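You operate a simulated robot arm through the tools that you are given. There is no shell and no other tool. Be economical: measure what you need, move in short steps, check, and stop when the job is done.

You are at the controls of a simulated robot arm. One attempt, no reset.

Task
Put things in order on the cream worktop by the toaster. At the end: the cream sugar caddy stands where the silver toast rack stood; the silver toast rack is on the small teal tray; the orange plant mister stands where the clear jar of plum jam stood; the clear jar of plum jam stands where the cream sugar caddy stood; whatever was shut is shut again. Leave all else as you found it, and nothing knocked over.

Only the result counts: the job must be done as asked and must still hold three seconds after the hand-in. Knocking over, shifting, dropping, spilling or breaking anything else fails it.

Robot
A 7-joint arm with a two-finger parallel gripper, fixed in place. Base frame: the origin is at the foot of the arm, x ahead of it, y to its left, z up; the work surface is at about z = 0. Readings come in m, rad, newtons and seconds.
With the tool pointing down near the work surface it reaches from about 0.22 to 0.58 m from the base axis. Its first joint turns from -1.152 to 1.152 rad. Payload 2.5 kg.
The TCP is the grasp point between the finger pads, 0.023 m short of the fingertips. In the tool frame z runs along the fingers and y along their closing line. Largest opening 0.094 m; finger width 0.038, thickness 0.01; the body of the gripper, 0.054 by 0.096 m, starts 0.039 m behind the TCP.
Orientation is told as [roll, pitch, yaw] about the base's x, y, z axes, in that order, counted from this pose: with the fingers straight down and closing along the base's y, the tool's x points along the base's -x, its y along +y and its z along -z.

Tools
- The arm moves only by the tool step_arm. Its argument "series" is text: rows parted by semicolons, each of 6 numbers parted by spaces: the shift along the base's x, y, z in units of 500 mm (1.0 is 500 mm), then the turn, a rotation vector about the base's x, y, z in units of 90 degrees (1.0 is 90 degrees). In form: tx ty tz ax ay az; .... A call has 1 to 20 rows; each row is the pose to reach, as a shift and turn from the pose commanded when the call began. "hand" is the finger opening in m, from 0 to 0.094, set as the call begins (left out, the last holds). A call with a number of a shift or a turn outside -1 to 1 is refused whole. Rows are played at 5 a second. More than 0.05 m and 0.15 rad between two rows, or a gripper value outside its range, and nothing of the call is played. A pose out of reach is approached as far as the arm can. The call stops where the force on the tool passes 40 N (or 10 N more than at its start, if that is more) or the arm is blocked; 0.2 s more then pass. Each finger travels about 0.108 m/s and halts on what it meets, pressing with about 23 N; the grip force reading is that of the motor and also rises with nothing between the fingers. The clock runs only during rows and for 0.2 s after the last one: add rows that repeat a pose to give the fingers time. It gives the time, the measured TCP pose, the force on the tool (base axes), the opening and the grip force at its end, in the units of the frame above (readings bear some noise).
- Cameras (640 x 400 px; columns grow to the right, rows downward): "scene" is fixed at [0.1191, -0.4053, 0.5455]; the picture's right is [0.83, -0.55, 0.00], its down [-0.31, -0.48, -0.82] and it looks along [0.45, 0.69, -0.57] (base axes); focal length 340 px, centre (320, 200). "wrist" rides on the gripper at [0.086, 0.016, -0.074] in the tool frame; the picture's right is [-0.18, 0.98, 0.00], its down [-0.58, -0.11, -0.81] and it looks along [-0.79, -0.15, 0.59] (tool axes); focal length 243 px, centre (320, 200).
- get_image(camera): a new picture of that camera. No time passes.
- pixel_to_xyz(camera, pixels): for up to 12 pixels [column, row] of the newest picture of that camera ("zoom" is the newest enlarged one), the place [x, y, z] in the base frame of the surface seen there, good to about 0.002 m. No time passes.
- close_up(camera, box): a new picture of the part [left, top, right, bottom] of that camera's present view, enlarged. No time passes.
- finish_job(): hands the job in; it is judged then, once.

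Go step by step. Measure first, check grasps and placings, and put right what went wrong. The budget is 80 turns and 38 pictures, counting those below and the enlarged ones. Unless the task says otherwise, let go and move clear before handing in, and close with one line.

The tools are called after "Request:" as a command line: name --argument value ..., lists and objects as JSON in quotes. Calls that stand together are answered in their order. step_arm: Moves the arm, as the interface text tells. Its arguments: {"type":"object","properties":{"series":{"type":"string"},"hand":{"type":"number"}},"required":["series"]} The other tools are called the same way: get_image (camera) takes a picture; pixel_to_xyz (camera, pixels) gives the place of the surface under pixels of a picture; close_up (camera, box) takes an enlarged picture of a part of a camera's view; finish_job () hands the job in.

At the start:

```text
time: 0.0
tcp_pos: [0.3017, 0.1539, 0.2397]
orientation: [0.0, -0.002, 0.0]
wrist_force: [0.0, -0.1, -0.5]
finger_gap: 0.0938
grip_force: 0.0
```

scene: 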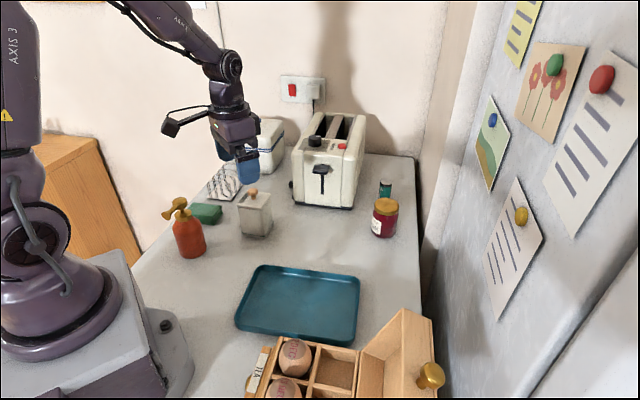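
wrist: 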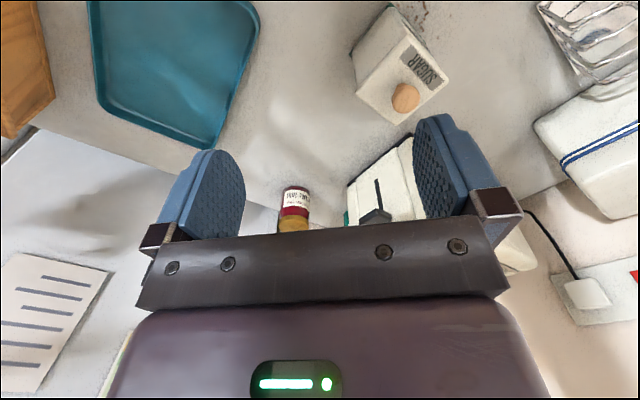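

The scene shows the mister (188,230), sugar caddy (255,212), jam jar (384,217), toast rack (224,182), and tray (298,303). I'll enlarge the views to measure them.

Request:
close_up --camera "scene" --box '[160, 110, 320, 270]'

Request:
close_up --camera "scene" --box '[280, 100, 440, 260]'

Request:
pixel_to_xyz --camera "scene" --pixels '[[188, 222], [188, 250], [182, 204], [252, 192], [255, 200], [255, 220], [224, 182], [384, 202], [384, 217], [298, 303], [207, 213], [385, 190]]'

```text
2.50 times, centred on (240, 190) of scene
```

zoom: 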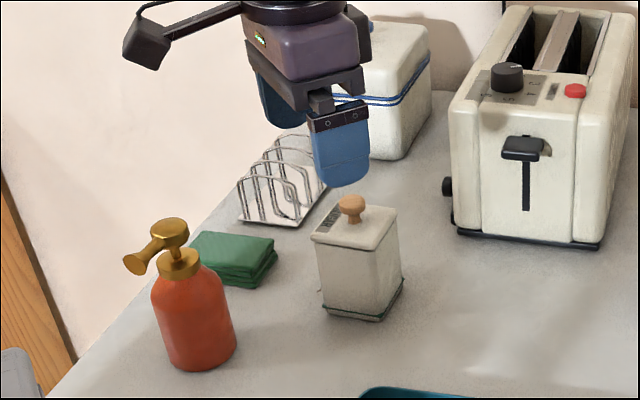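

```text
2.50 times, centred on (360, 180) of scene
```

zoom: 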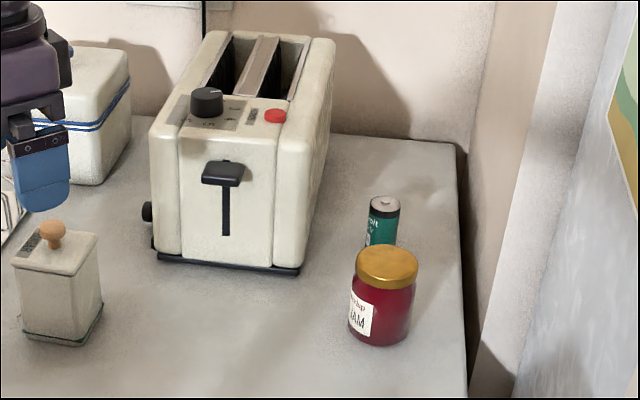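

```text
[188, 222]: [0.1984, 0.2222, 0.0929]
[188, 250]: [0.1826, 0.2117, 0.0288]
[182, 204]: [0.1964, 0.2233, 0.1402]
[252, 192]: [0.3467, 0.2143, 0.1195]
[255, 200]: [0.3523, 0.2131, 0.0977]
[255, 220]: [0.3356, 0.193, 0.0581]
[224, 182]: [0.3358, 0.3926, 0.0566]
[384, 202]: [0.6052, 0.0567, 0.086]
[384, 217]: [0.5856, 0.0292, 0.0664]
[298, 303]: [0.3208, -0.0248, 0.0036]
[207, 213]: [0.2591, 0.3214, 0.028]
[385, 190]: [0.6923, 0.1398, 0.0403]
```

The first points place the jar near (0.60, 0.05), close to the reach limit, and the rack near (0.33, 0.39). I'll back the arm away to get an unobstructed view of the rack.

Request:
step_arm --series "0 -0.08 0.04 0 0 0; 0 -0.16 0.08 0 0 0; 0 -0.24 0.1 0 0 0; 0 -0.3 0.1 0 0 0"

Request:
close_up --camera "scene" --box '[180, 110, 300, 250]'

Request:
get_image --camera "wrist"

```text
time: 1.0
tcp_pos: [0.3039, 0.0035, 0.292]
orientation: [0.001, 0.0, 0.001]
wrist_force: [-0.8, 0.4, 0.9]
finger_gap: 0.0939
grip_force: 0.1
```

```text
2.86 times, centred on (240, 180) of scene
```

zoom: 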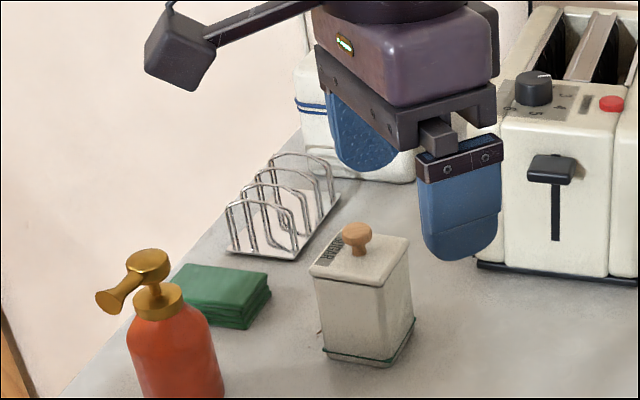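

```text
32 pictures are left
```

wrist: 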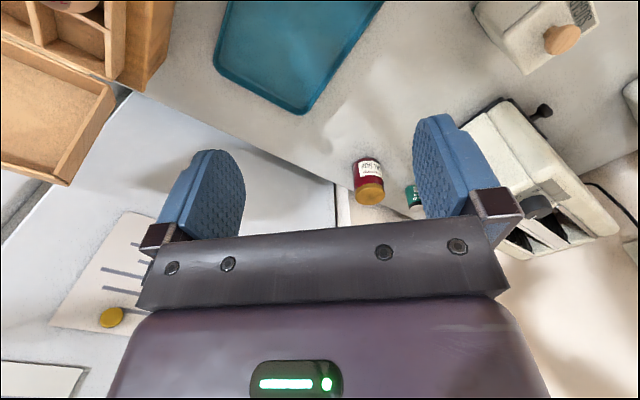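

The rack is clear now in the zoom: plate corners near (230,250), (297,257) and (340,197). I'll measure its plate and hoops.

Request:
pixel_to_xyz --camera "zoom" --pixels '[[228, 250], [295, 259], [339, 205], [331, 196], [339, 195], [228, 206], [258, 188], [301, 155], [280, 194], [305, 176], [272, 248], [298, 248]]'

Request:
pixel_to_xyz --camera "scene" --pixels '[[238, 202], [249, 209], [272, 205], [262, 194], [251, 189], [247, 234], [266, 238], [273, 224], [242, 300], [263, 268], [358, 280], [350, 344]]'

```text
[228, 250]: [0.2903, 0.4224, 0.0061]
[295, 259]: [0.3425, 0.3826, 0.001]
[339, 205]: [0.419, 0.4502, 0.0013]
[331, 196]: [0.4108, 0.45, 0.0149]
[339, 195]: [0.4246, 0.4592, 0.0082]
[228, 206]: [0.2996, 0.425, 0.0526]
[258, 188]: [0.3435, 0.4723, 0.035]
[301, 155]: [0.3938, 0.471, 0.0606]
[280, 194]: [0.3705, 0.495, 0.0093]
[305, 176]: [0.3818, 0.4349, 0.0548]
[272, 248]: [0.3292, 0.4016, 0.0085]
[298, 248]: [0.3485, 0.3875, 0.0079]
```

```text
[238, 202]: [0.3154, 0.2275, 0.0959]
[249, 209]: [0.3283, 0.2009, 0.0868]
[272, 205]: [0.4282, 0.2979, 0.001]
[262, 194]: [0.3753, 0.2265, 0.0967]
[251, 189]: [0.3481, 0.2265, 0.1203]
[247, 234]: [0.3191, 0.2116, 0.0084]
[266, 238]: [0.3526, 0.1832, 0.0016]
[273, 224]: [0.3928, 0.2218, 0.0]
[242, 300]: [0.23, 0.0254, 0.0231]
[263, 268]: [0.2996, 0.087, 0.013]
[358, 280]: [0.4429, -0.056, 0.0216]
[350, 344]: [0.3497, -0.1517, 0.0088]
```

Rack corners put the centre near (0.357, 0.441) with its long axis at about 45°. I'll turn the wrist camera toward the rack and caddy for a cleaner measure.

Request:
step_arm --series "-0.03 0.08 0.02 0 0 0.09; -0.06 0.16 0.04 0 0 0.18; -0.09 0.24 0.06 0 0 0.27; -0.12 0.32 0.06 0 0 0.36; -0.15 0.4 0.06 0 0 0.44; -0.16 0.44 0.06 0 0 0.5; -0.16 0.44 0.06 0 0 0.5"

Request:
get_image --camera "wrist"

Request:
get_image --camera "scene"

```text
time: 2.6
tcp_pos: [0.2225, 0.2223, 0.3201]
orientation: [0.0, 0.001, 0.786]
wrist_force: [-0.6, -0.2, -0.2]
finger_gap: 0.0939
grip_force: 0.0
```

```text
31 pictures are left
```

wrist: 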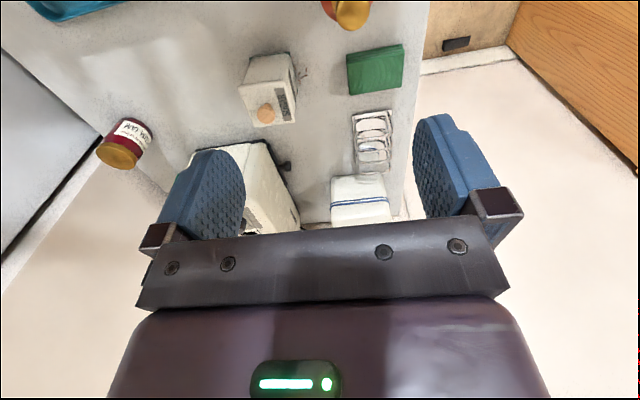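

```text
30 pictures are left
```

scene: 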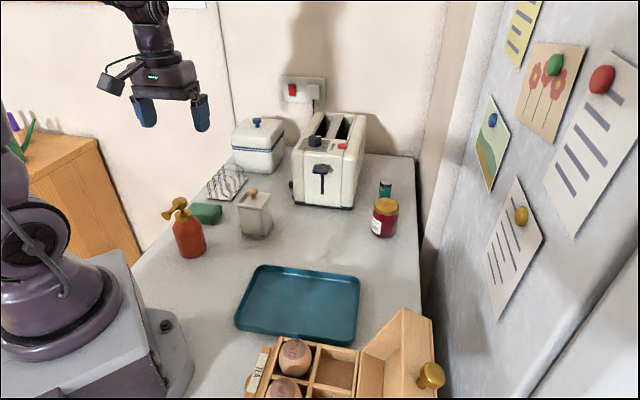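

Both views are clear now. I'll enlarge the rack/caddy region in the wrist view and measure there.

Request:
close_up --camera "wrist" --box '[230, 40, 420, 200]'

Request:
close_up --camera "scene" --box '[195, 100, 315, 200]'

```text
2.50 times, centred on (325, 120) of wrist
```

zoom: 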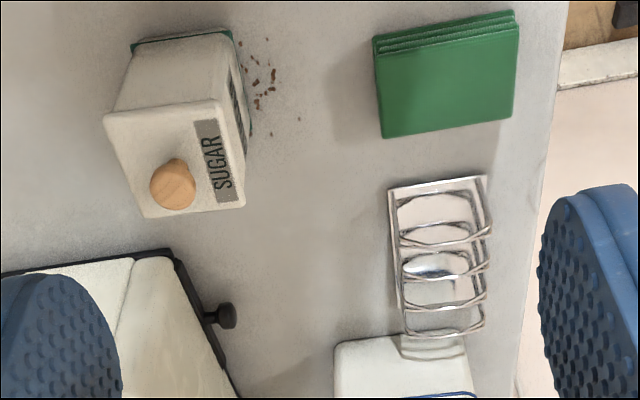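

```text
4.00 times, centred on (255, 150) of scene
```

zoom: 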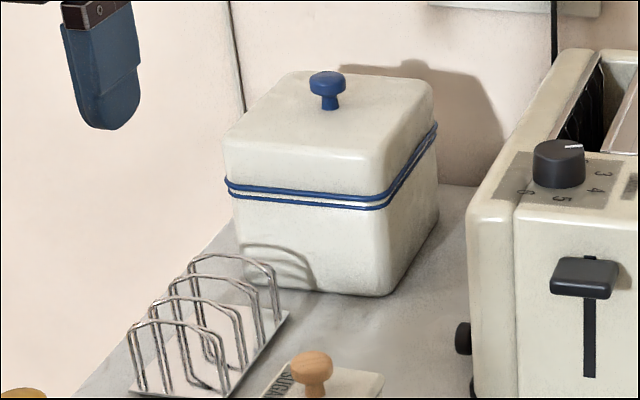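

Using the raw wrist pixels: rack plate corners about (353,115), (391,111), (358,168); caddy lid corners about (240,87), (283,81), (294,121), (255,126). I'll measure these.

Request:
pixel_to_xyz --camera "wrist" --pixels '[[353, 116], [391, 111.5], [355, 140], [357.5, 162], [393, 125], [391, 135], [240, 87], [283, 81.5], [294, 121], [255, 126], [250, 59], [289, 54]]'

Request:
pixel_to_xyz --camera "zoom" --pixels '[[133, 390], [230, 393], [287, 312], [135, 324], [205, 325], [152, 300], [235, 307], [172, 277], [250, 280], [193, 256], [270, 265], [310, 352]]'

Request:
pixel_to_xyz --camera "scene" --pixels '[[374, 205], [396, 206], [385, 199], [385, 212], [385, 236], [373, 222], [396, 222], [166, 215], [181, 200], [176, 235], [204, 235], [188, 215]]'

```text
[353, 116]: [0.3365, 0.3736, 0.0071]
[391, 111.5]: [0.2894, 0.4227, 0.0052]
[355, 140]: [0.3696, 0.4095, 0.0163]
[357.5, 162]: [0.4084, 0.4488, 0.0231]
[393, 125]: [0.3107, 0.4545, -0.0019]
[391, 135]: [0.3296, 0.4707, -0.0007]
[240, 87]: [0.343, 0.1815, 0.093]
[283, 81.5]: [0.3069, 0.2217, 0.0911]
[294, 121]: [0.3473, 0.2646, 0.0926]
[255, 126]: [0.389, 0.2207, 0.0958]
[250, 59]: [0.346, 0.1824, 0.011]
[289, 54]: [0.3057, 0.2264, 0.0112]
```

```text
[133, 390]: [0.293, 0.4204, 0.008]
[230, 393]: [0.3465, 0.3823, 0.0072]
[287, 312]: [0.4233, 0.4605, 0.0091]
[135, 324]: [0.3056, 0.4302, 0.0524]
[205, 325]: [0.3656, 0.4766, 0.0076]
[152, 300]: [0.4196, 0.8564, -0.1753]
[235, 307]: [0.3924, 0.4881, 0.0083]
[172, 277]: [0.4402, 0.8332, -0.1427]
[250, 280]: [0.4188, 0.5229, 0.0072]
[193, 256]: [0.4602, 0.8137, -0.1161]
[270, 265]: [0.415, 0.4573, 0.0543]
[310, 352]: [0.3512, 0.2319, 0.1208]
```

```text
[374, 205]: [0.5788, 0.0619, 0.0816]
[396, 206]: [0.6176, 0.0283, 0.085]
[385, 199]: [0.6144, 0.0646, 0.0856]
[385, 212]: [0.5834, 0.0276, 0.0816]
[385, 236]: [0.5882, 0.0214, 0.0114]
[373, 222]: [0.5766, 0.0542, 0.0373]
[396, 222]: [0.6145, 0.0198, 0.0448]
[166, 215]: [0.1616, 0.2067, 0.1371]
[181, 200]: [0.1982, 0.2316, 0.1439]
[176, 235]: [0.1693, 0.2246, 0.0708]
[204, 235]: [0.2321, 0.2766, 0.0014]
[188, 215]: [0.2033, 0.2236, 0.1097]
```

Rack centre is about (0.356, 0.441), axis 45°, plate 0.117×0.068, hoops ±0.03 wide and 0.06 high. The current yaw already closes across it, so I'll hover above it.

Request:
step_arm --series "0.04 0.06 -0.03 0 0 0; 0.08 0.12 -0.08 0 0 0; 0.12 0.18 -0.13 0 0 0; 0.16 0.25 -0.18 0 0 0; 0.2 0.32 -0.22 0 0 0; 0.24 0.38 -0.27 0 0 0; 0.265 0.436 -0.32 0 0 0; 0.265 0.436 -0.36 0 0 0; 0.265 0.436 -0.36 0 0 0" --hand 0.094

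Request:
close_up --camera "scene" --box '[160, 80, 320, 240]'

```text
time: 4.6
tcp_pos: [0.3578, 0.44, 0.1412]
orientation: [0.002, 0.0, 0.786]
wrist_force: [-0.4, 0.0, -0.3]
finger_gap: 0.0938
grip_force: 0.0
```

```text
2.50 times, centred on (240, 160) of scene
```

zoom: 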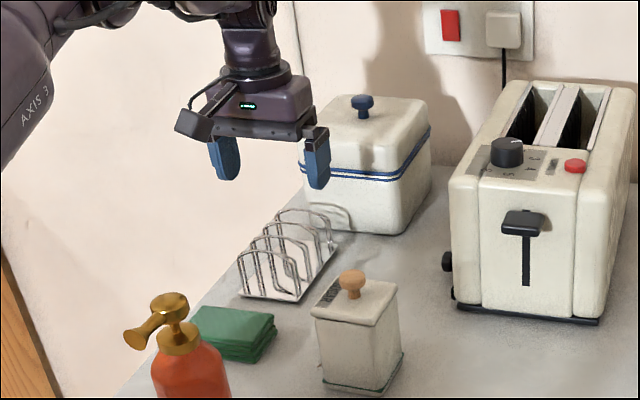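

The hover looks aligned over the rack; before going down I'll check the bin's near face (zoom pixels around (305,160)–(375,230)).

Request:
pixel_to_xyz --camera "zoom" --pixels '[[340, 160], [370, 165], [378, 228], [350, 225], [340, 130], [375, 148], [432, 135], [362, 98], [338, 195], [264, 243], [290, 290]]'

```text
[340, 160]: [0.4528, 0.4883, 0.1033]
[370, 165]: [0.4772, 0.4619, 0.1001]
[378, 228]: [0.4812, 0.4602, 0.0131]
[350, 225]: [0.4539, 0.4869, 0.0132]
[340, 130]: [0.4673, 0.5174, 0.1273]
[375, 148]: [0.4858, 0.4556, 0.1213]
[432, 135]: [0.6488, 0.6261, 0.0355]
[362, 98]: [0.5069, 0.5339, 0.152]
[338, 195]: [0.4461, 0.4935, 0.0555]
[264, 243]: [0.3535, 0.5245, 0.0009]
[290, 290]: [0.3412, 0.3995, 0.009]
```

The bin face lies on x+y≈0.94, about 0.10 m past the rack centre, so the gripper clears it. Descending to z≈0.041 and closing.

Request:
step_arm --series "-0.003 0 -0.06 0 0 0; -0.004 0 -0.12 0 0 0; -0.004 0 -0.17 0 0 0; -0.004 0 -0.2 0 0 0; -0.004 0 -0.2 0 0 0"

Request:
close_up --camera "scene" --box '[180, 120, 300, 220]'

```text
time: 5.8
tcp_pos: [0.3537, 0.4413, 0.0416]
orientation: [0.001, 0.0, 0.785]
wrist_force: [0.5, 0.0, 0.4]
finger_gap: 0.0941
grip_force: 0.2
```

```text
4.00 times, centred on (240, 170) of scene
```

zoom: 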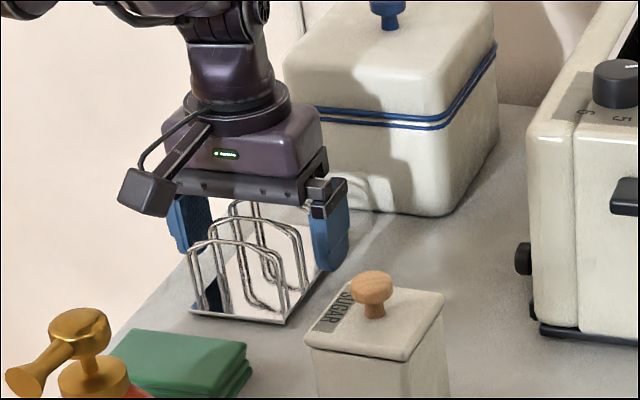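

The fingers straddle the middle hoops (right finger at about (330,240)). Closing, then lifting slightly.

Request:
step_arm --series "0 0 0 0 0 0; 0 0 0 0 0 0; 0 0 0 0 0 0; 0 0 0 0 0 0" --hand 0.04

Request:
step_arm --series "0 0 0.02 0 0 0; 0 0 0.06 0 0 0; 0 0 0.12 0 0 0; 0 0 0.2 0 0 0; 0 0 0.2 0 0 0"

Request:
close_up --camera "scene" --box '[160, 80, 320, 240]'

```text
time: 6.8
tcp_pos: [0.3535, 0.4412, 0.0418]
orientation: [0.001, 0.0, 0.786]
wrist_force: [1.1, -0.2, 1.0]
finger_gap: 0.0656
grip_force: 23.3
```

```text
time: 8.0
tcp_pos: [0.3551, 0.44, 0.141]
orientation: [0.001, -0.001, 0.786]
wrist_force: [-0.4, -0.2, -4.1]
finger_gap: 0.066
grip_force: 23.0
```

```text
2.50 times, centred on (240, 160) of scene
```

zoom: 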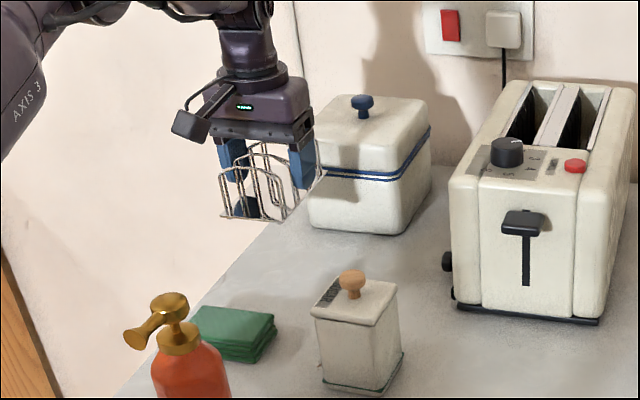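

The rack is held firmly (gap 0.066) and clear of the counter. Raising it, then carrying it over the tray while turning −90° to match the tray's long axis.

Request:
step_arm --series "0 0 0.08 0 0 0; 0 0 0.16 0 0 0; 0 -0.04 0.2 0 0 0; -0.01 -0.11 0.2 0 0 -0.08; -0.01 -0.18 0.2 0 0 -0.16; -0.02 -0.26 0.2 0 0 -0.24; -0.02 -0.34 0.2 0 0 -0.32; -0.03 -0.42 0.2 0 0 -0.4; -0.03 -0.5 0.2 0 0 -0.48; -0.04 -0.58 0.2 0 0 -0.56; -0.04 -0.66 0.2 0 0 -0.65; -0.05 -0.73 0.2 0 0 -0.74; -0.05 -0.8 0.2 0 0 -0.82; -0.06 -0.87 0.2 0 0 -0.91; -0.06 -0.94 0.18 0 0 -1; -0.06 -0.94 0.1 0 0 -1; -0.06 -0.94 0.02 0 0 -1; -0.06 -0.94 -0.04 0 0 -1; -0.06 -0.94 -0.08 0 0 -1; -0.06 -0.94 -0.08 0 0 -1"

Request:
get_image --camera "scene"

```text
time: 12.2
tcp_pos: [0.3246, -0.0289, 0.101]
orientation: [0.0, 0.0, -0.785]
wrist_force: [-1.2, -0.3, -2.5]
finger_gap: 0.066
grip_force: 22.3
```

```text
24 pictures are left
```

scene: 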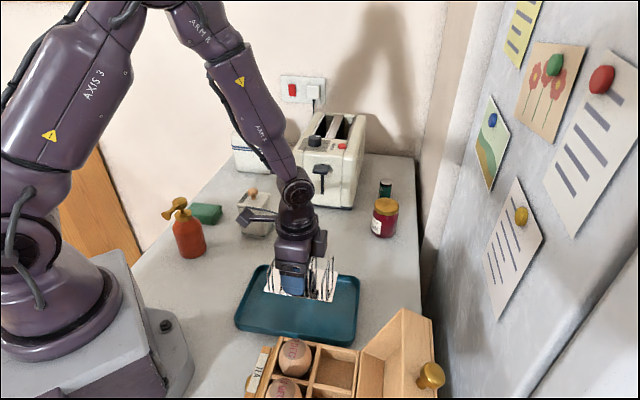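

The rack is over the tray centre (300,285). Lowering to just touch the tray floor.

Request:
step_arm --series "0 0 -0.04 0 0 0; 0 0 -0.08 0 0 0; 0 0 -0.1 0 0 0; 0 0 -0.106 0 0 0; 0 0 -0.11 0 0 0; 0 0 -0.11 0 0 0"

Request:
close_up --camera "scene" --box '[220, 220, 380, 360]'

```text
time: 13.6
tcp_pos: [0.3231, -0.0267, 0.0453]
orientation: [0.001, 0.0, -0.786]
wrist_force: [-3.1, 1.0, 9.8]
finger_gap: 0.0658
grip_force: 23.0
```

```text
2.86 times, centred on (300, 290) of scene
```

zoom: 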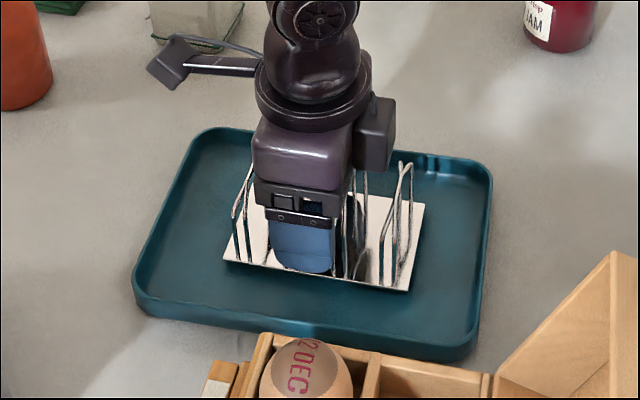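

The rack has landed within the tray (contact force ~10 N, plate around (225–420, 200–290) in the zoom). Opening and lifting away.

Request:
step_arm --series "0 0 0 0 0 0; 0 0 0 0 0 0" --hand 0.084

Request:
step_arm --series "0 0 0.06 0 0 0; 0 0 0.14 0 0 0; 0 0 0.22 0 0 0; 0 0 0.3 0 0 0; 0 0 0.38 0 0 0"

Request:
get_image --camera "scene"

```text
time: 14.2
tcp_pos: [0.3229, -0.0271, 0.0449]
orientation: [0.0, 0.0, -0.786]
wrist_force: [-0.3, 0.3, -1.0]
finger_gap: 0.084
grip_force: 0.1
```

```text
time: 15.4
tcp_pos: [0.3211, -0.027, 0.2364]
orientation: [0.001, -0.001, -0.786]
wrist_force: [0.1, -0.8, -0.3]
finger_gap: 0.0841
grip_force: 0.0
```

```text
22 pictures are left
```

scene: 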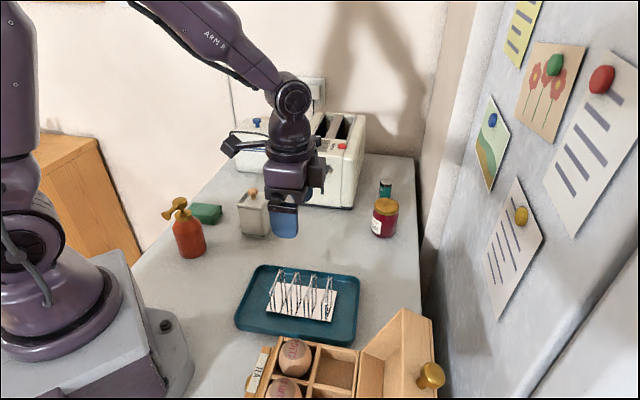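

The rack stands on the tray, tray unmoved. Next is the caddy; I need to see whether its lid overhangs the body, so I'll enlarge it.

Request:
close_up --camera "scene" --box '[230, 183, 280, 243]'

```text
6.67 times, centred on (255, 213) of scene
```

zoom: 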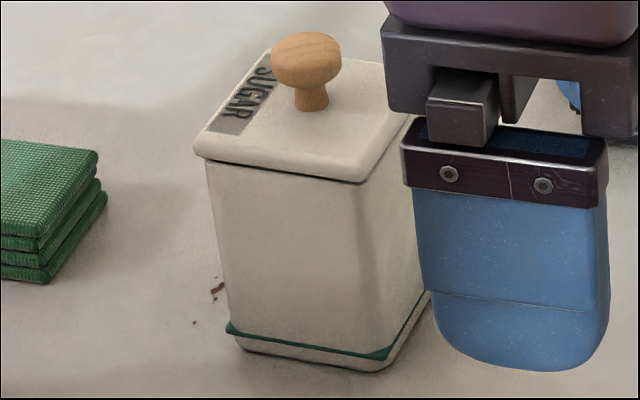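

The lid overhangs the body slightly, so I must grip the body under the lid with a tilted gripper. Measuring lid lower edge (205,160)/(360,183) and band (228,328)/(385,355) precisely.

Request:
pixel_to_xyz --camera "zoom" --pixels '[[200, 150], [355, 176], [354, 188], [212, 170], [230, 318], [375, 342], [232, 326], [375, 352], [290, 250], [305, 40], [390, 250], [285, 172]]'

Request:
pixel_to_xyz --camera "scene" --pixels '[[294, 200], [350, 208], [294, 170], [291, 186], [196, 165], [271, 285], [330, 300], [335, 285], [280, 275], [265, 310], [330, 322], [300, 312]]'

```text
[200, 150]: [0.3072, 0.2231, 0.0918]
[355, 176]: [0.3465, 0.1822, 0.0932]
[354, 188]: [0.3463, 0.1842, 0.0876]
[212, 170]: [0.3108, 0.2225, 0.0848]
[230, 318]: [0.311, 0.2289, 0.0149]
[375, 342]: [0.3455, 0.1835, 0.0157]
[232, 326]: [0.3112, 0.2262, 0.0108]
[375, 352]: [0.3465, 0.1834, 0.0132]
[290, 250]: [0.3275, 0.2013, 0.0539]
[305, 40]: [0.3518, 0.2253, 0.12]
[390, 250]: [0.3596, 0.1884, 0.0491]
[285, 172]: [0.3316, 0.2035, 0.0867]
```

```text
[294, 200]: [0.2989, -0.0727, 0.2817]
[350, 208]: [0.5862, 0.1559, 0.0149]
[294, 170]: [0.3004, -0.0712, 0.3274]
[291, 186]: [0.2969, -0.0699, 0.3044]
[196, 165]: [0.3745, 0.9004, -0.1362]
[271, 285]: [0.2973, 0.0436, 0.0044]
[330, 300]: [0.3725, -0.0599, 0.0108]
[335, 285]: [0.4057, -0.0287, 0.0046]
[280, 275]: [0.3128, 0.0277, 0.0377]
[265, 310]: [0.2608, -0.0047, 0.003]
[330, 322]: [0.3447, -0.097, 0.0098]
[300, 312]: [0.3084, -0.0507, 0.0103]
```

Lid underside is at z≈0.087, top 0.095, caddy centre (0.347, 0.2225), faces at 45°. I'll turn the tool to yaw 45° at a safe height, then tilt it 45° outward.

Request:
step_arm --series "-0.01 0.03 0.01 0 0 0.08; -0.02 0.06 0.02 0 0 0.16; -0.03 0.09 0.03 0 0 0.25; -0.04 0.12 0.04 0 0 0.33; -0.05 0.15 0.04 0 0 0.42; -0.06 0.18 0.04 0 0 0.5; -0.07 0.21 0.04 0 0 0.58; -0.08 0.24 0.04 0 0 0.67; -0.09 0.27 0.04 0 0 0.75; -0.1 0.3 0.04 0 0 0.83; -0.11 0.32 0.04 0 0 0.92; -0.12 0.334 0.04 0 0 1; -0.12 0.334 0.04 0 0 1" --hand 0.094

Request:
step_arm --series "0 0 0 0.06 -0.06 0; 0 0 0 0.12 -0.12 0; 0 0 0 0.18 -0.18 0; 0 0 0 0.24 -0.24 0; 0 0 0 0.3 -0.3 0; 0 0 0 0.3535 -0.3535 0; 0 0 0 0.3535 -0.3535 0; 0 0 0 0.3535 -0.3535 0"

Request:
get_image --camera "scene"

```text
time: 18.2
tcp_pos: [0.2633, 0.1393, 0.2535]
orientation: [0.001, -0.001, 0.788]
wrist_force: [0.7, 0.2, -0.3]
finger_gap: 0.0938
grip_force: 0.0
```

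```text
time: 20.0
tcp_pos: [0.289, 0.1462, 0.2647]
orientation: [0.001, -0.785, 0.785]
wrist_force: [-0.3, -0.1, -0.2]
finger_gap: 0.0941
grip_force: 0.1
out of reach, approached as far as the arm can: row 5, 6, 7, 8
```

```text
20 pictures are left
```

scene: 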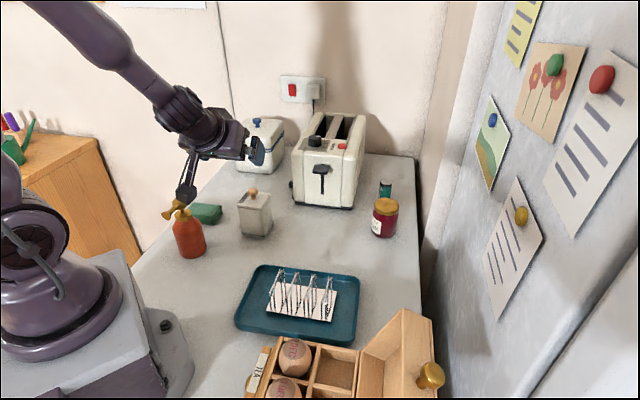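

Orientation is right but the position was limited close to the base; I'll move outward to where it's reachable, hovering before the caddy, and see how commands map.

Request:
step_arm --series "0.05 0.03 0 0 0 0; 0.08 0.06 -0.04 0 0 0; 0.095 0.09 -0.1 0 0 0; 0.095 0.09 -0.16 0 0 0; 0.095 0.09 -0.2 0 0 0; 0.095 0.09 -0.2 0 0 0"

```text
time: 21.4
tcp_pos: [0.3413, 0.1952, 0.1612]
orientation: [-0.002, -0.786, 0.788]
wrist_force: [0.0, 0.7, 0.5]
finger_gap: 0.0939
grip_force: 0.0
```

Shifts are counted from the reached pose. Now to a point 3 cm back and above the grasp: (0.310, 0.185, 0.10).

Request:
step_arm --series "-0.03 -0.01 -0.02 0 0 0; -0.062 -0.02 -0.06 0 0 0; -0.062 -0.02 -0.12 0 0 0; -0.062 -0.02 -0.12 0 0 0; -0.062 -0.02 -0.12 0 0 0"

Request:
close_up --camera "scene" --box '[180, 140, 310, 250]'

```text
time: 22.6
tcp_pos: [0.3076, 0.1827, 0.1021]
orientation: [0.0, -0.784, 0.787]
wrist_force: [-0.2, -0.2, -0.8]
finger_gap: 0.0939
grip_force: 0.0
```

```text
3.64 times, centred on (245, 195) of scene
```

zoom: 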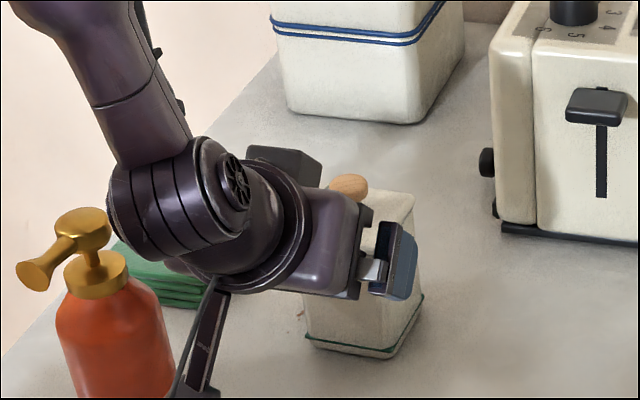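

The approach looks clear of mister and knob. Moving to the final grasp: down, then in diagonally to (0.331, 0.2065, 0.045).

Request:
step_arm --series "0.003 0.004 -0.03 0 0 0; 0.003 0.004 -0.06 0 0 0; 0.018 0.019 -0.08 0 0 0; 0.033 0.034 -0.1 0 0 0; 0.0466 0.0476 -0.114 0 0 0; 0.0466 0.0476 -0.114 0 0 0"

Request:
close_up --camera "scene" --box '[210, 165, 300, 250]'

```text
time: 24.0
tcp_pos: [0.3285, 0.2078, 0.043]
orientation: [0.001, -0.787, 0.786]
wrist_force: [-0.6, -1.2, -0.5]
finger_gap: 0.0938
grip_force: 0.0
```

```text
4.71 times, centred on (255, 208) of scene
```

zoom: 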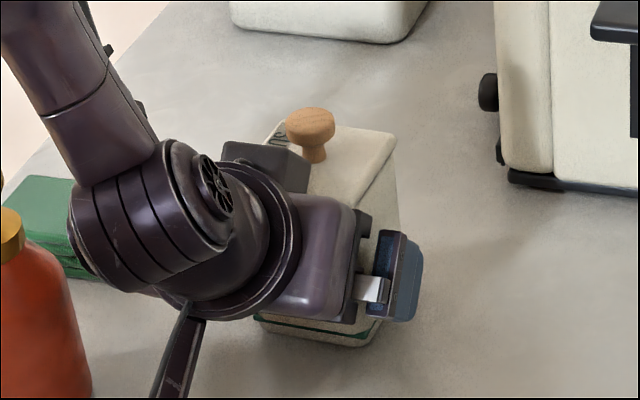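

No contact force and the fingers straddle the caddy below the lid. Closing.

Request:
step_arm --series "0 0 0 0 0 0; 0 0 0 0 0 0; 0 0 0 0 0 0; 0 0 0 0 0 0" --hand 0.04

Request:
step_arm --series "0 0 0.02 0 0 0; 0 0 0.05 0 0 0; 0 0 0.08 0 0 0; 0 0 0.08 0 0 0"

Request:
close_up --camera "scene" --box '[210, 150, 300, 250]'

```text
time: 25.0
tcp_pos: [0.3282, 0.2075, 0.0438]
orientation: [0.001, -0.785, 0.787]
wrist_force: [0.7, 0.2, -0.1]
finger_gap: 0.0617
grip_force: 22.9
```

```text
time: 26.0
tcp_pos: [0.3287, 0.2064, 0.0837]
orientation: [0.0, -0.785, 0.785]
wrist_force: [-1.0, 0.6, -4.2]
finger_gap: 0.062
grip_force: 22.5
```

```text
4.00 times, centred on (255, 200) of scene
```

zoom: 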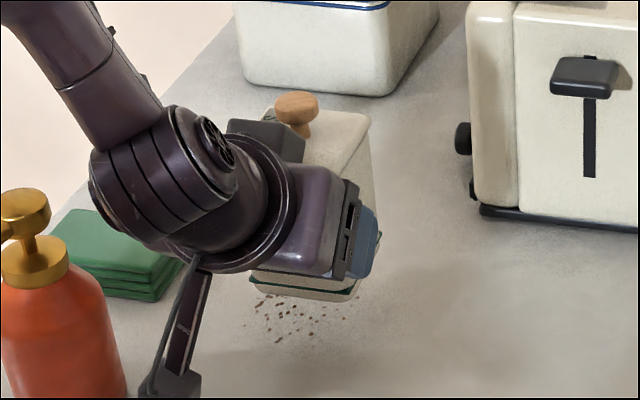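

The caddy is held and lifted level with its lid on. Its placement puts the low camera near the green cloth, so I'll measure the cloth's outline (zoom corners (97,208), (183,258), (140,288), (55,240)).

Request:
pixel_to_xyz --camera "zoom" --pixels '[[97, 211], [178, 240], [178, 258], [140, 275], [140, 296], [60, 237], [120, 245]]'

Request:
close_up --camera "scene" --box '[165, 150, 265, 240]'

```text
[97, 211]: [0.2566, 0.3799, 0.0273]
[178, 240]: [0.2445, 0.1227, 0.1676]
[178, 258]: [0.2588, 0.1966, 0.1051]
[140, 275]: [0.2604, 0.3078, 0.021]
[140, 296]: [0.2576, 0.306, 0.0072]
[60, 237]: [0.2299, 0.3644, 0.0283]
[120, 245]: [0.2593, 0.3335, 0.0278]
```

```text
4.44 times, centred on (215, 195) of scene
```

zoom: 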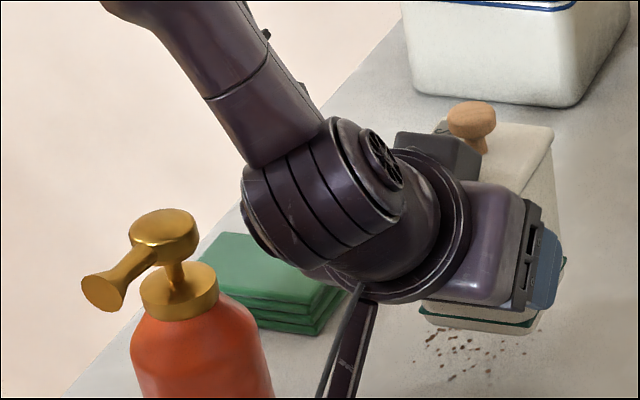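

The cloth spans about x 0.215–0.30, y 0.305–0.385, just where the wrist camera would come at azimuth 45°. So I'll turn the caddy another 45° (approach along +y) while carrying it, which keeps the camera off the cloth.

Request:
step_arm --series "0 0 0.06 0 0 0; 0 0 0.12 0 0 0; 0 0.03 0.16 0 0 0.05; 0.01 0.09 0.16 0 0 0.12; 0.02 0.15 0.16 0 0 0.19; 0.03 0.21 0.16 0 0 0.26; 0.035 0.27 0.16 0 0 0.33; 0.045 0.33 0.16 0 0 0.4; 0.055 0.39 0.16 0 0 0.46; 0.055 0.422 0.16 0 0 0.5; 0.055 0.422 0.1 0 0 0.5; 0.055 0.422 0.06 0 0 0.5; 0.055 0.422 0.06 0 0 0.5"

Request:
get_image --camera "scene"

```text
time: 28.8
tcp_pos: [0.357, 0.4186, 0.1143]
orientation: [-0.001, -0.785, 1.571]
wrist_force: [0.3, -0.2, -3.6]
finger_gap: 0.0619
grip_force: 22.9
```

```text
15 pictures are left
```

scene: 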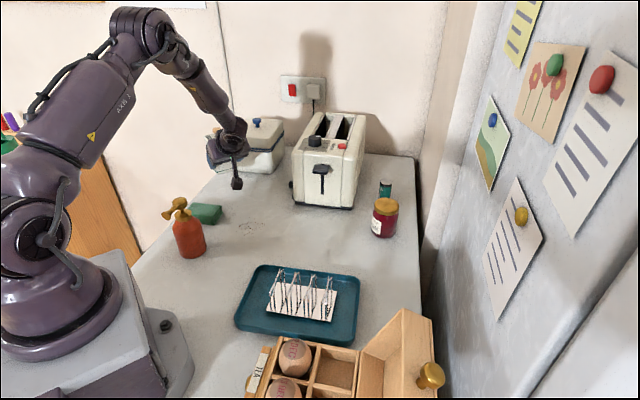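

The caddy hangs over the rack's former place, camera clear of the cloth. Lowering to the table height.

Request:
step_arm --series "-0.002 -0.002 -0.05 0 0 0; -0.002 -0.002 -0.1 0 0 0; -0.002 -0.002 -0.125 0 0 0; -0.002 -0.002 -0.135 0 0 0; -0.002 -0.002 -0.14 0 0 0; -0.002 -0.002 -0.143 0 0 0; -0.002 -0.002 -0.143 0 0 0"

```text
time: 30.4
tcp_pos: [0.3541, 0.4183, 0.0438]
orientation: [-0.001, -0.784, 1.57]
wrist_force: [-0.2, -0.6, -2.8]
finger_gap: 0.0623
grip_force: 23.0
```

Force still shows the hanging weight (−2.8 N); lowering a touch more.

Request:
step_arm --series "0 0 -0.002 0 0 0; 0 0 -0.004 0 0 0; 0 0 -0.004 0 0 0"

```text
time: 31.2
tcp_pos: [0.3542, 0.4187, 0.0425]
orientation: [-0.002, -0.788, 1.572]
wrist_force: [-1.0, -3.8, 16.9]
finger_gap: 0.0623
grip_force: 23.0
```

Contact is made (+17 N). Easing slightly, opening, and retreating along the tool axis.

Request:
step_arm --series "0 0 0.002 0 0 0; 0 0 0.002 0 0 0; 0 0 0.002 0 0 0; 0 0 0.002 0 0 0" --hand 0.094

Request:
step_arm --series "0 -0.03 0.03 0 0 0; 0 -0.08 0.08 0 0 0; 0 -0.14 0.14 0 0 0; 0 -0.2 0.2 0 0 0; 0 -0.24 0.28 0 0 0; 0 -0.24 0.36 0 0 0"

Request:
get_image --camera "scene"

```text
time: 32.2
tcp_pos: [0.3552, 0.4184, 0.044]
orientation: [0.0, -0.785, 1.571]
wrist_force: [-0.7, 0.0, -0.3]
finger_gap: 0.094
grip_force: 0.0
```

```text
time: 33.6
tcp_pos: [0.3553, 0.3, 0.2259]
orientation: [0.0, -0.783, 1.57]
wrist_force: [-0.1, -0.7, -1.3]
finger_gap: 0.094
grip_force: 0.0
```

```text
14 pictures are left
```

scene: 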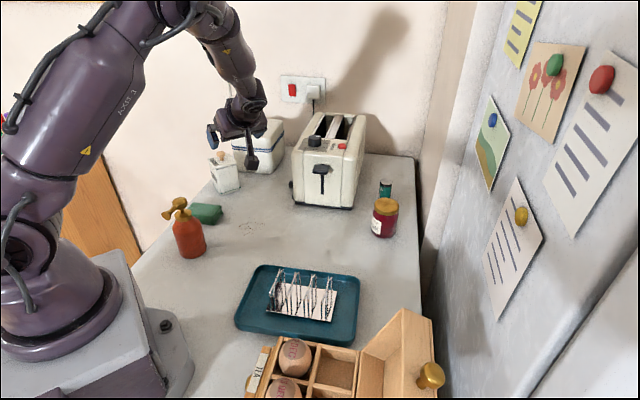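

The caddy stands where the rack was. Next the jar, centred near (0.600, 0.045), height 0.087; I'll swing round at a safe height keeping the 45° tilt, to a spot just behind it.

Request:
step_arm --series "0 -0.06 0.04 0 0 -0.08; 0 -0.12 0.07 0 0 -0.17; 0 -0.18 0.07 0 0 -0.26; 0.01 -0.24 0.07 0 0 -0.34; 0.02 -0.3 0.07 0 0 -0.43; 0.03 -0.36 0.07 0 0 -0.52; 0.04 -0.42 0.05 0 0 -0.6; 0.08 -0.47 0.03 0 0 -0.68; 0.14 -0.51 0 0 0 -0.76; 0.2 -0.52 -0.04 0 0 -0.84; 0.27 -0.52 -0.09 0 0 -0.9; 0.32 -0.52 -0.14 0 0 -0.955; 0.36 -0.518 -0.2 0 0 -0.955; 0.36 -0.518 -0.2 0 0 -0.955"

Request:
get_image --camera "scene"

```text
time: 36.6
tcp_pos: [0.5379, 0.0395, 0.1248]
orientation: [-0.001, -0.784, 0.069]
wrist_force: [0.9, -0.4, 0.0]
finger_gap: 0.0939
grip_force: 0.0
```

```text
13 pictures are left
```

scene: 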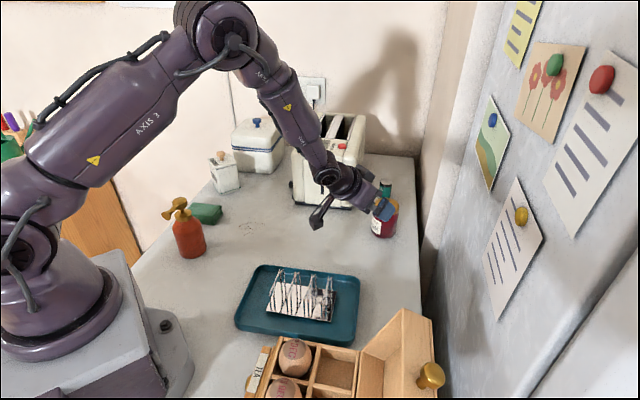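

The gripper is behind and above the jar, path clear. Moving in diagonally to (0.585, 0.044, 0.05).

Request:
step_arm --series "0.01 0.007 -0.04 0 0 0; 0.01 0.008 -0.064 0 0 0; 0.03 0.009 -0.085 0 0 0; 0.05 0.009 -0.105 0 0 0; 0.072 0.009 -0.127 0 0 0; 0.094 0.009 -0.149 0 0 0; 0.094 0.009 -0.149 0 0 0"

Request:
close_up --camera "scene" --box '[330, 160, 430, 250]'

```text
time: 38.2
tcp_pos: [0.5823, 0.0425, 0.0486]
orientation: [-0.002, -0.785, 0.073]
wrist_force: [0.1, -0.5, 0.0]
finger_gap: 0.0941
grip_force: 0.1
```

```text
4.44 times, centred on (380, 205) of scene
```

zoom: 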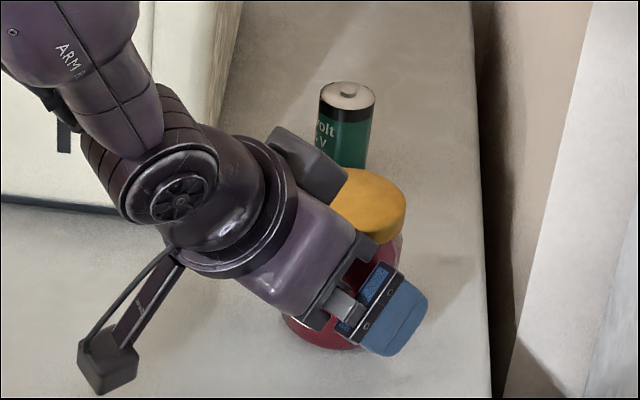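

The fingers straddle the jar's body, no force. Closing and lifting a little.

Request:
step_arm --series "0 0 0 0 0 0; 0 0 0 0 0 0; 0 0 0 0 0 0; 0 0 0 0 0 0" --hand 0.036

Request:
step_arm --series "0 0 0.02 0 0 0; 0 0 0.05 0 0 0; 0 0 0.08 0 0 0; 0 0 0.12 0 0 0; 0 0 0.12 0 0 0"

Request:
get_image --camera "scene"

```text
time: 39.2
tcp_pos: [0.582, 0.044, 0.0483]
orientation: [0.0, -0.785, 0.073]
wrist_force: [0.6, 1.0, 0.8]
finger_gap: 0.0589
grip_force: 22.8
```

```text
time: 40.4
tcp_pos: [0.5814, 0.045, 0.109]
orientation: [0.0, -0.786, 0.072]
wrist_force: [0.2, 0.8, -3.4]
finger_gap: 0.0588
grip_force: 22.9
```

```text
11 pictures are left
```

scene: 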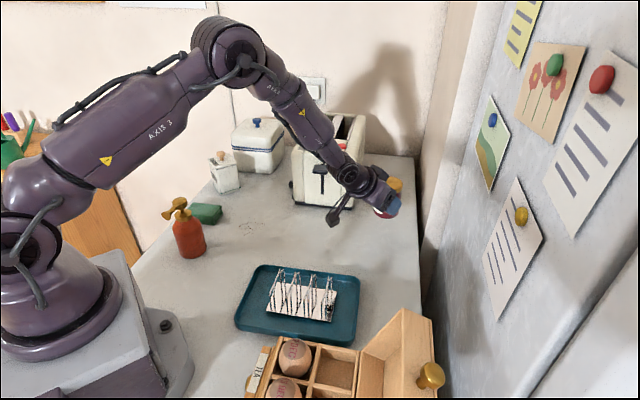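

The jar is gripped (Ø0.059) and lifted; its centre was at about (0.602, 0.045). Carrying it back and round to the caddy's old place (0.347, 0.2225), approach 45°.

Request:
step_arm --series "-0.06 0 0.06 0 0 0; -0.14 0 0.12 0 0 0.04; -0.22 0.02 0.16 0 0 0.1; -0.28 0.06 0.18 0 0 0.16; -0.33 0.11 0.18 0 0 0.22; -0.38 0.16 0.18 0 0 0.28; -0.42 0.22 0.16 0 0 0.34; -0.46 0.27 0.12 0 0 0.4; -0.497 0.327 0.06 0 0 0.454; -0.497 0.327 0 0 0 0.454; -0.497 0.327 -0.06 0 0 0.454; -0.497 0.327 -0.06 0 0 0.454"

```text
time: 43.0
tcp_pos: [0.3337, 0.2103, 0.08]
orientation: [0.001, -0.784, 0.785]
wrist_force: [0.2, -0.6, -2.9]
finger_gap: 0.0586
grip_force: 22.7
```

At (0.334, 0.210, 0.080), as planned. Lowering to contact.

Request:
step_arm --series "-0.001 -0.003 -0.03 0 0 0; -0.001 -0.003 -0.05 0 0 0; -0.001 -0.003 -0.058 0 0 0; -0.001 -0.003 -0.062 0 0 0; -0.001 -0.003 -0.064 0 0 0; -0.001 -0.003 -0.064 0 0 0"

```text
time: 44.4
tcp_pos: [0.3346, 0.2071, 0.048]
orientation: [-0.001, -0.791, 0.788]
wrist_force: [-0.7, 2.4, 12.1]
finger_gap: 0.0585
grip_force: 22.3
```

Contact (+12 N). Easing, opening and backing out along the tool axis.

Request:
step_arm --series "0 0 0.001 0 0 0; 0 0 0.001 0 0 0; 0 0 0.001 0 0 0; 0 0 0.001 0 0 0" --hand 0.094

Request:
step_arm --series "-0.01 -0.01 0.015 0 0 0; -0.035 -0.035 0.05 0 0 0; -0.05 -0.05 0.11 0 0 0; -0.05 -0.05 0.2 0 0 0; -0.02 -0.05 0.28 0 0 0; 0 -0.07 0.34 0 0 0"

Request:
get_image --camera "scene"

```text
time: 45.4
tcp_pos: [0.3333, 0.2052, 0.0475]
orientation: [0.0, -0.785, 0.783]
wrist_force: [-0.2, 0.4, 0.2]
finger_gap: 0.0939
grip_force: 0.1
```

```text
time: 46.8
tcp_pos: [0.3325, 0.1694, 0.2191]
orientation: [0.001, -0.784, 0.784]
wrist_force: [-0.5, 0.1, 0.0]
finger_gap: 0.0938
grip_force: 0.0
```

```text
10 pictures are left
```

scene: 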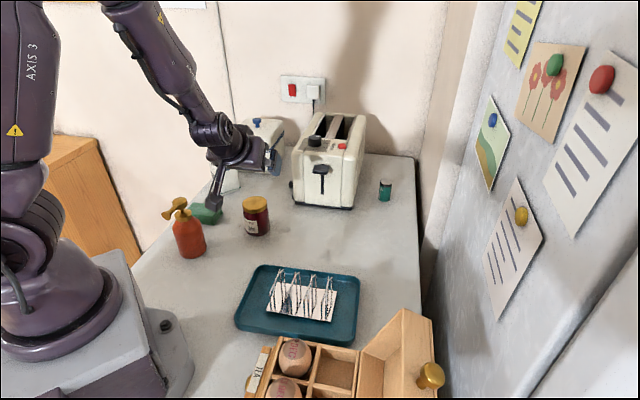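

The jar stands where the caddy was. Now the mister: enlarging it and measuring its outline.

Request:
close_up --camera "scene" --box '[150, 190, 230, 270]'

```text
5.00 times, centred on (190, 230) of scene
```

zoom: 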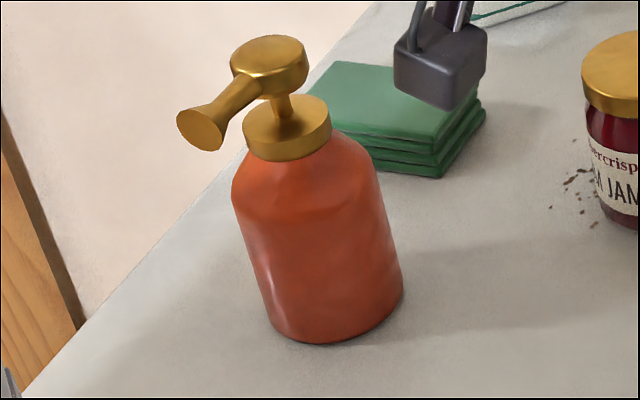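

The mister is a broad cylinder with cone shoulder, gold collar, and a nozzle pointing left. Sampling its surface points.

Request:
pixel_to_xyz --camera "zoom" --pixels '[[240, 195], [376, 175], [305, 220], [335, 335], [275, 320], [398, 290], [285, 150], [325, 125], [250, 140], [270, 48], [302, 70], [200, 130]]'

Request:
pixel_to_xyz --camera "zoom" --pixels '[[330, 280], [270, 270], [380, 260], [290, 190], [340, 180], [335, 140], [255, 160], [240, 65], [185, 110], [215, 145], [285, 105], [240, 48]]'

```text
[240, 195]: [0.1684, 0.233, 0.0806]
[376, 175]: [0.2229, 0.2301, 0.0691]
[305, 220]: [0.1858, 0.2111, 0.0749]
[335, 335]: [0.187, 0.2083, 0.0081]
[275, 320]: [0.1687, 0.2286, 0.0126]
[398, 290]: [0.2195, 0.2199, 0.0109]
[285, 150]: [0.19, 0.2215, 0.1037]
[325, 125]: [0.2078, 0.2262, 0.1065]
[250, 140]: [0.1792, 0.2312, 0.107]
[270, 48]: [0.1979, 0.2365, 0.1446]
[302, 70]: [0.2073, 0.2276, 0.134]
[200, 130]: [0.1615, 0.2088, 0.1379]
```

```text
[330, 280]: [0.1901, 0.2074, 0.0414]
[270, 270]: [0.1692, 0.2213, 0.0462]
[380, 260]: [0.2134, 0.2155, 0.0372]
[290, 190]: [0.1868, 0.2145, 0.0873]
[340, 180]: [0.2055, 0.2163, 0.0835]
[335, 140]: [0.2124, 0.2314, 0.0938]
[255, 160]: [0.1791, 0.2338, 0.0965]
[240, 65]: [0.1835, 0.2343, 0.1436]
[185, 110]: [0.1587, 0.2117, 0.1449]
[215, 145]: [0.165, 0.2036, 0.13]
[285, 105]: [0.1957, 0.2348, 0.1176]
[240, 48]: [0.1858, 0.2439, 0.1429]
```

Mister axis fits (0.196, 0.235), R≈0.028, straight body to z≈0.075, head to 0.146, nozzle toward azimuth ~220°. I'll grip from azimuth 115° with 55° tilt so palm and nozzle don't meet; first turn to yaw 115° at height.

Request:
step_arm --series "-0.01 -0.01 0.02 0 0 0.08; -0.03 -0.02 0.02 0 0 0.17; -0.05 -0.03 0.02 0 0 0.26; -0.07 -0.04 0.02 0 0 0.35; -0.09 -0.05 0.02 0 0 0.44; -0.11 -0.06 0.02 0 0 0.53; -0.13 -0.06 0.02 0 0 0.62; -0.15 -0.06 0.02 0 0 0.7; -0.16 -0.06 0.02 0 0 0.778; -0.16 -0.06 0.02 0 0 0.778"

Request:
step_arm --series "0 0 0 0.05 0.0235 0; 0 0 0 0.1007 0.047 0; 0 0 0 0.1007 0.047 0"

```text
time: 49.0
tcp_pos: [0.2533, 0.1412, 0.2259]
orientation: [-0.001, -0.785, 2.011]
wrist_force: [-0.7, 0.3, 0.7]
finger_gap: 0.0941
grip_force: 0.0
```

```text
time: 49.8
tcp_pos: [0.2528, 0.1403, 0.2272]
orientation: [0.0, -0.961, 2.008]
wrist_force: [0.1, -0.2, -0.8]
finger_gap: 0.0938
grip_force: 0.0
```

Orientation reached (tilt 0.96, yaw 2.01). Moving to the pre-grasp point behind the mister at (0.2265, 0.169, 0.10).

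Request:
step_arm --series "-0.02 0.01 -0.06 0 0 0; -0.035 0.025 -0.13 0 0 0; -0.045 0.04 -0.2 0 0 0; -0.053 0.055 -0.254 0 0 0; -0.053 0.055 -0.254 0 0 0"

Request:
close_up --camera "scene" --box '[140, 150, 280, 270]'

```text
time: 51.0
tcp_pos: [0.2278, 0.1666, 0.1017]
orientation: [0.0, -0.959, 2.007]
wrist_force: [-0.1, -0.7, -0.4]
finger_gap: 0.094
grip_force: 0.1
```

```text
3.33 times, centred on (210, 210) of scene
```

zoom: 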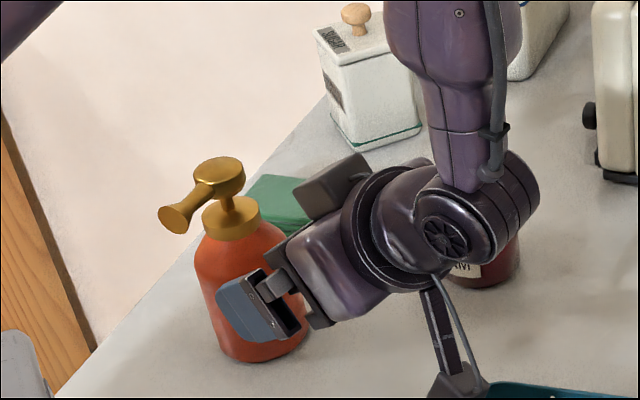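

Pose is as planned. I'll measure the flange box (295–370,155–215) and the wrist joint near the jar to make sure of clearances before moving in.

Request:
pixel_to_xyz --camera "zoom" --pixels '[[298, 190], [312, 212], [330, 172], [360, 158], [362, 175], [335, 205], [520, 190], [500, 255], [460, 285], [530, 220], [500, 275], [455, 365]]'

```text
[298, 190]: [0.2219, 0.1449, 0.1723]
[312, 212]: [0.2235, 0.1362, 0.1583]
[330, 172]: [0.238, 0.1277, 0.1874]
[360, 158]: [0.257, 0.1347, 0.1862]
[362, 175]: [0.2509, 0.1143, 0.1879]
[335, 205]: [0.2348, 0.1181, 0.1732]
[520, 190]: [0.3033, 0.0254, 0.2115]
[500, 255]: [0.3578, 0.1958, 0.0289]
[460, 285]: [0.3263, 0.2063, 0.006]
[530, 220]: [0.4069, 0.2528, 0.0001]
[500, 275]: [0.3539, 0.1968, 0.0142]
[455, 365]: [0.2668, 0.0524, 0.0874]
```

The flange box ends at c≈0.049 and the mister head passes at c≈0.057, and the wrist is far from the jar. Moving in along the tool axis.

Request:
step_arm --series "-0.013 0.027 -0.021 0 0 0; -0.026 0.055 -0.042 0 0 0; -0.039 0.083 -0.063 0 0 0; -0.051 0.1096 -0.0834 0 0 0; -0.051 0.1096 -0.0834 0 0 0"

Request:
close_up --camera "scene" --box '[140, 170, 260, 270]'

```text
time: 52.2
tcp_pos: [0.201, 0.2227, 0.0575]
orientation: [0.0, -0.959, 2.007]
wrist_force: [0.8, -0.3, 0.0]
finger_gap: 0.0939
grip_force: 0.0
```

```text
4.00 times, centred on (200, 220) of scene
```

zoom: 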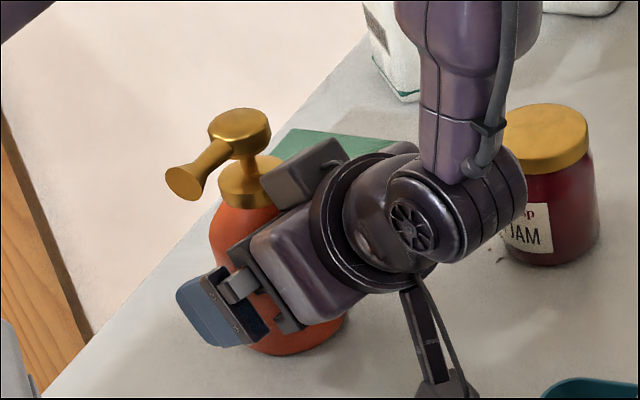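

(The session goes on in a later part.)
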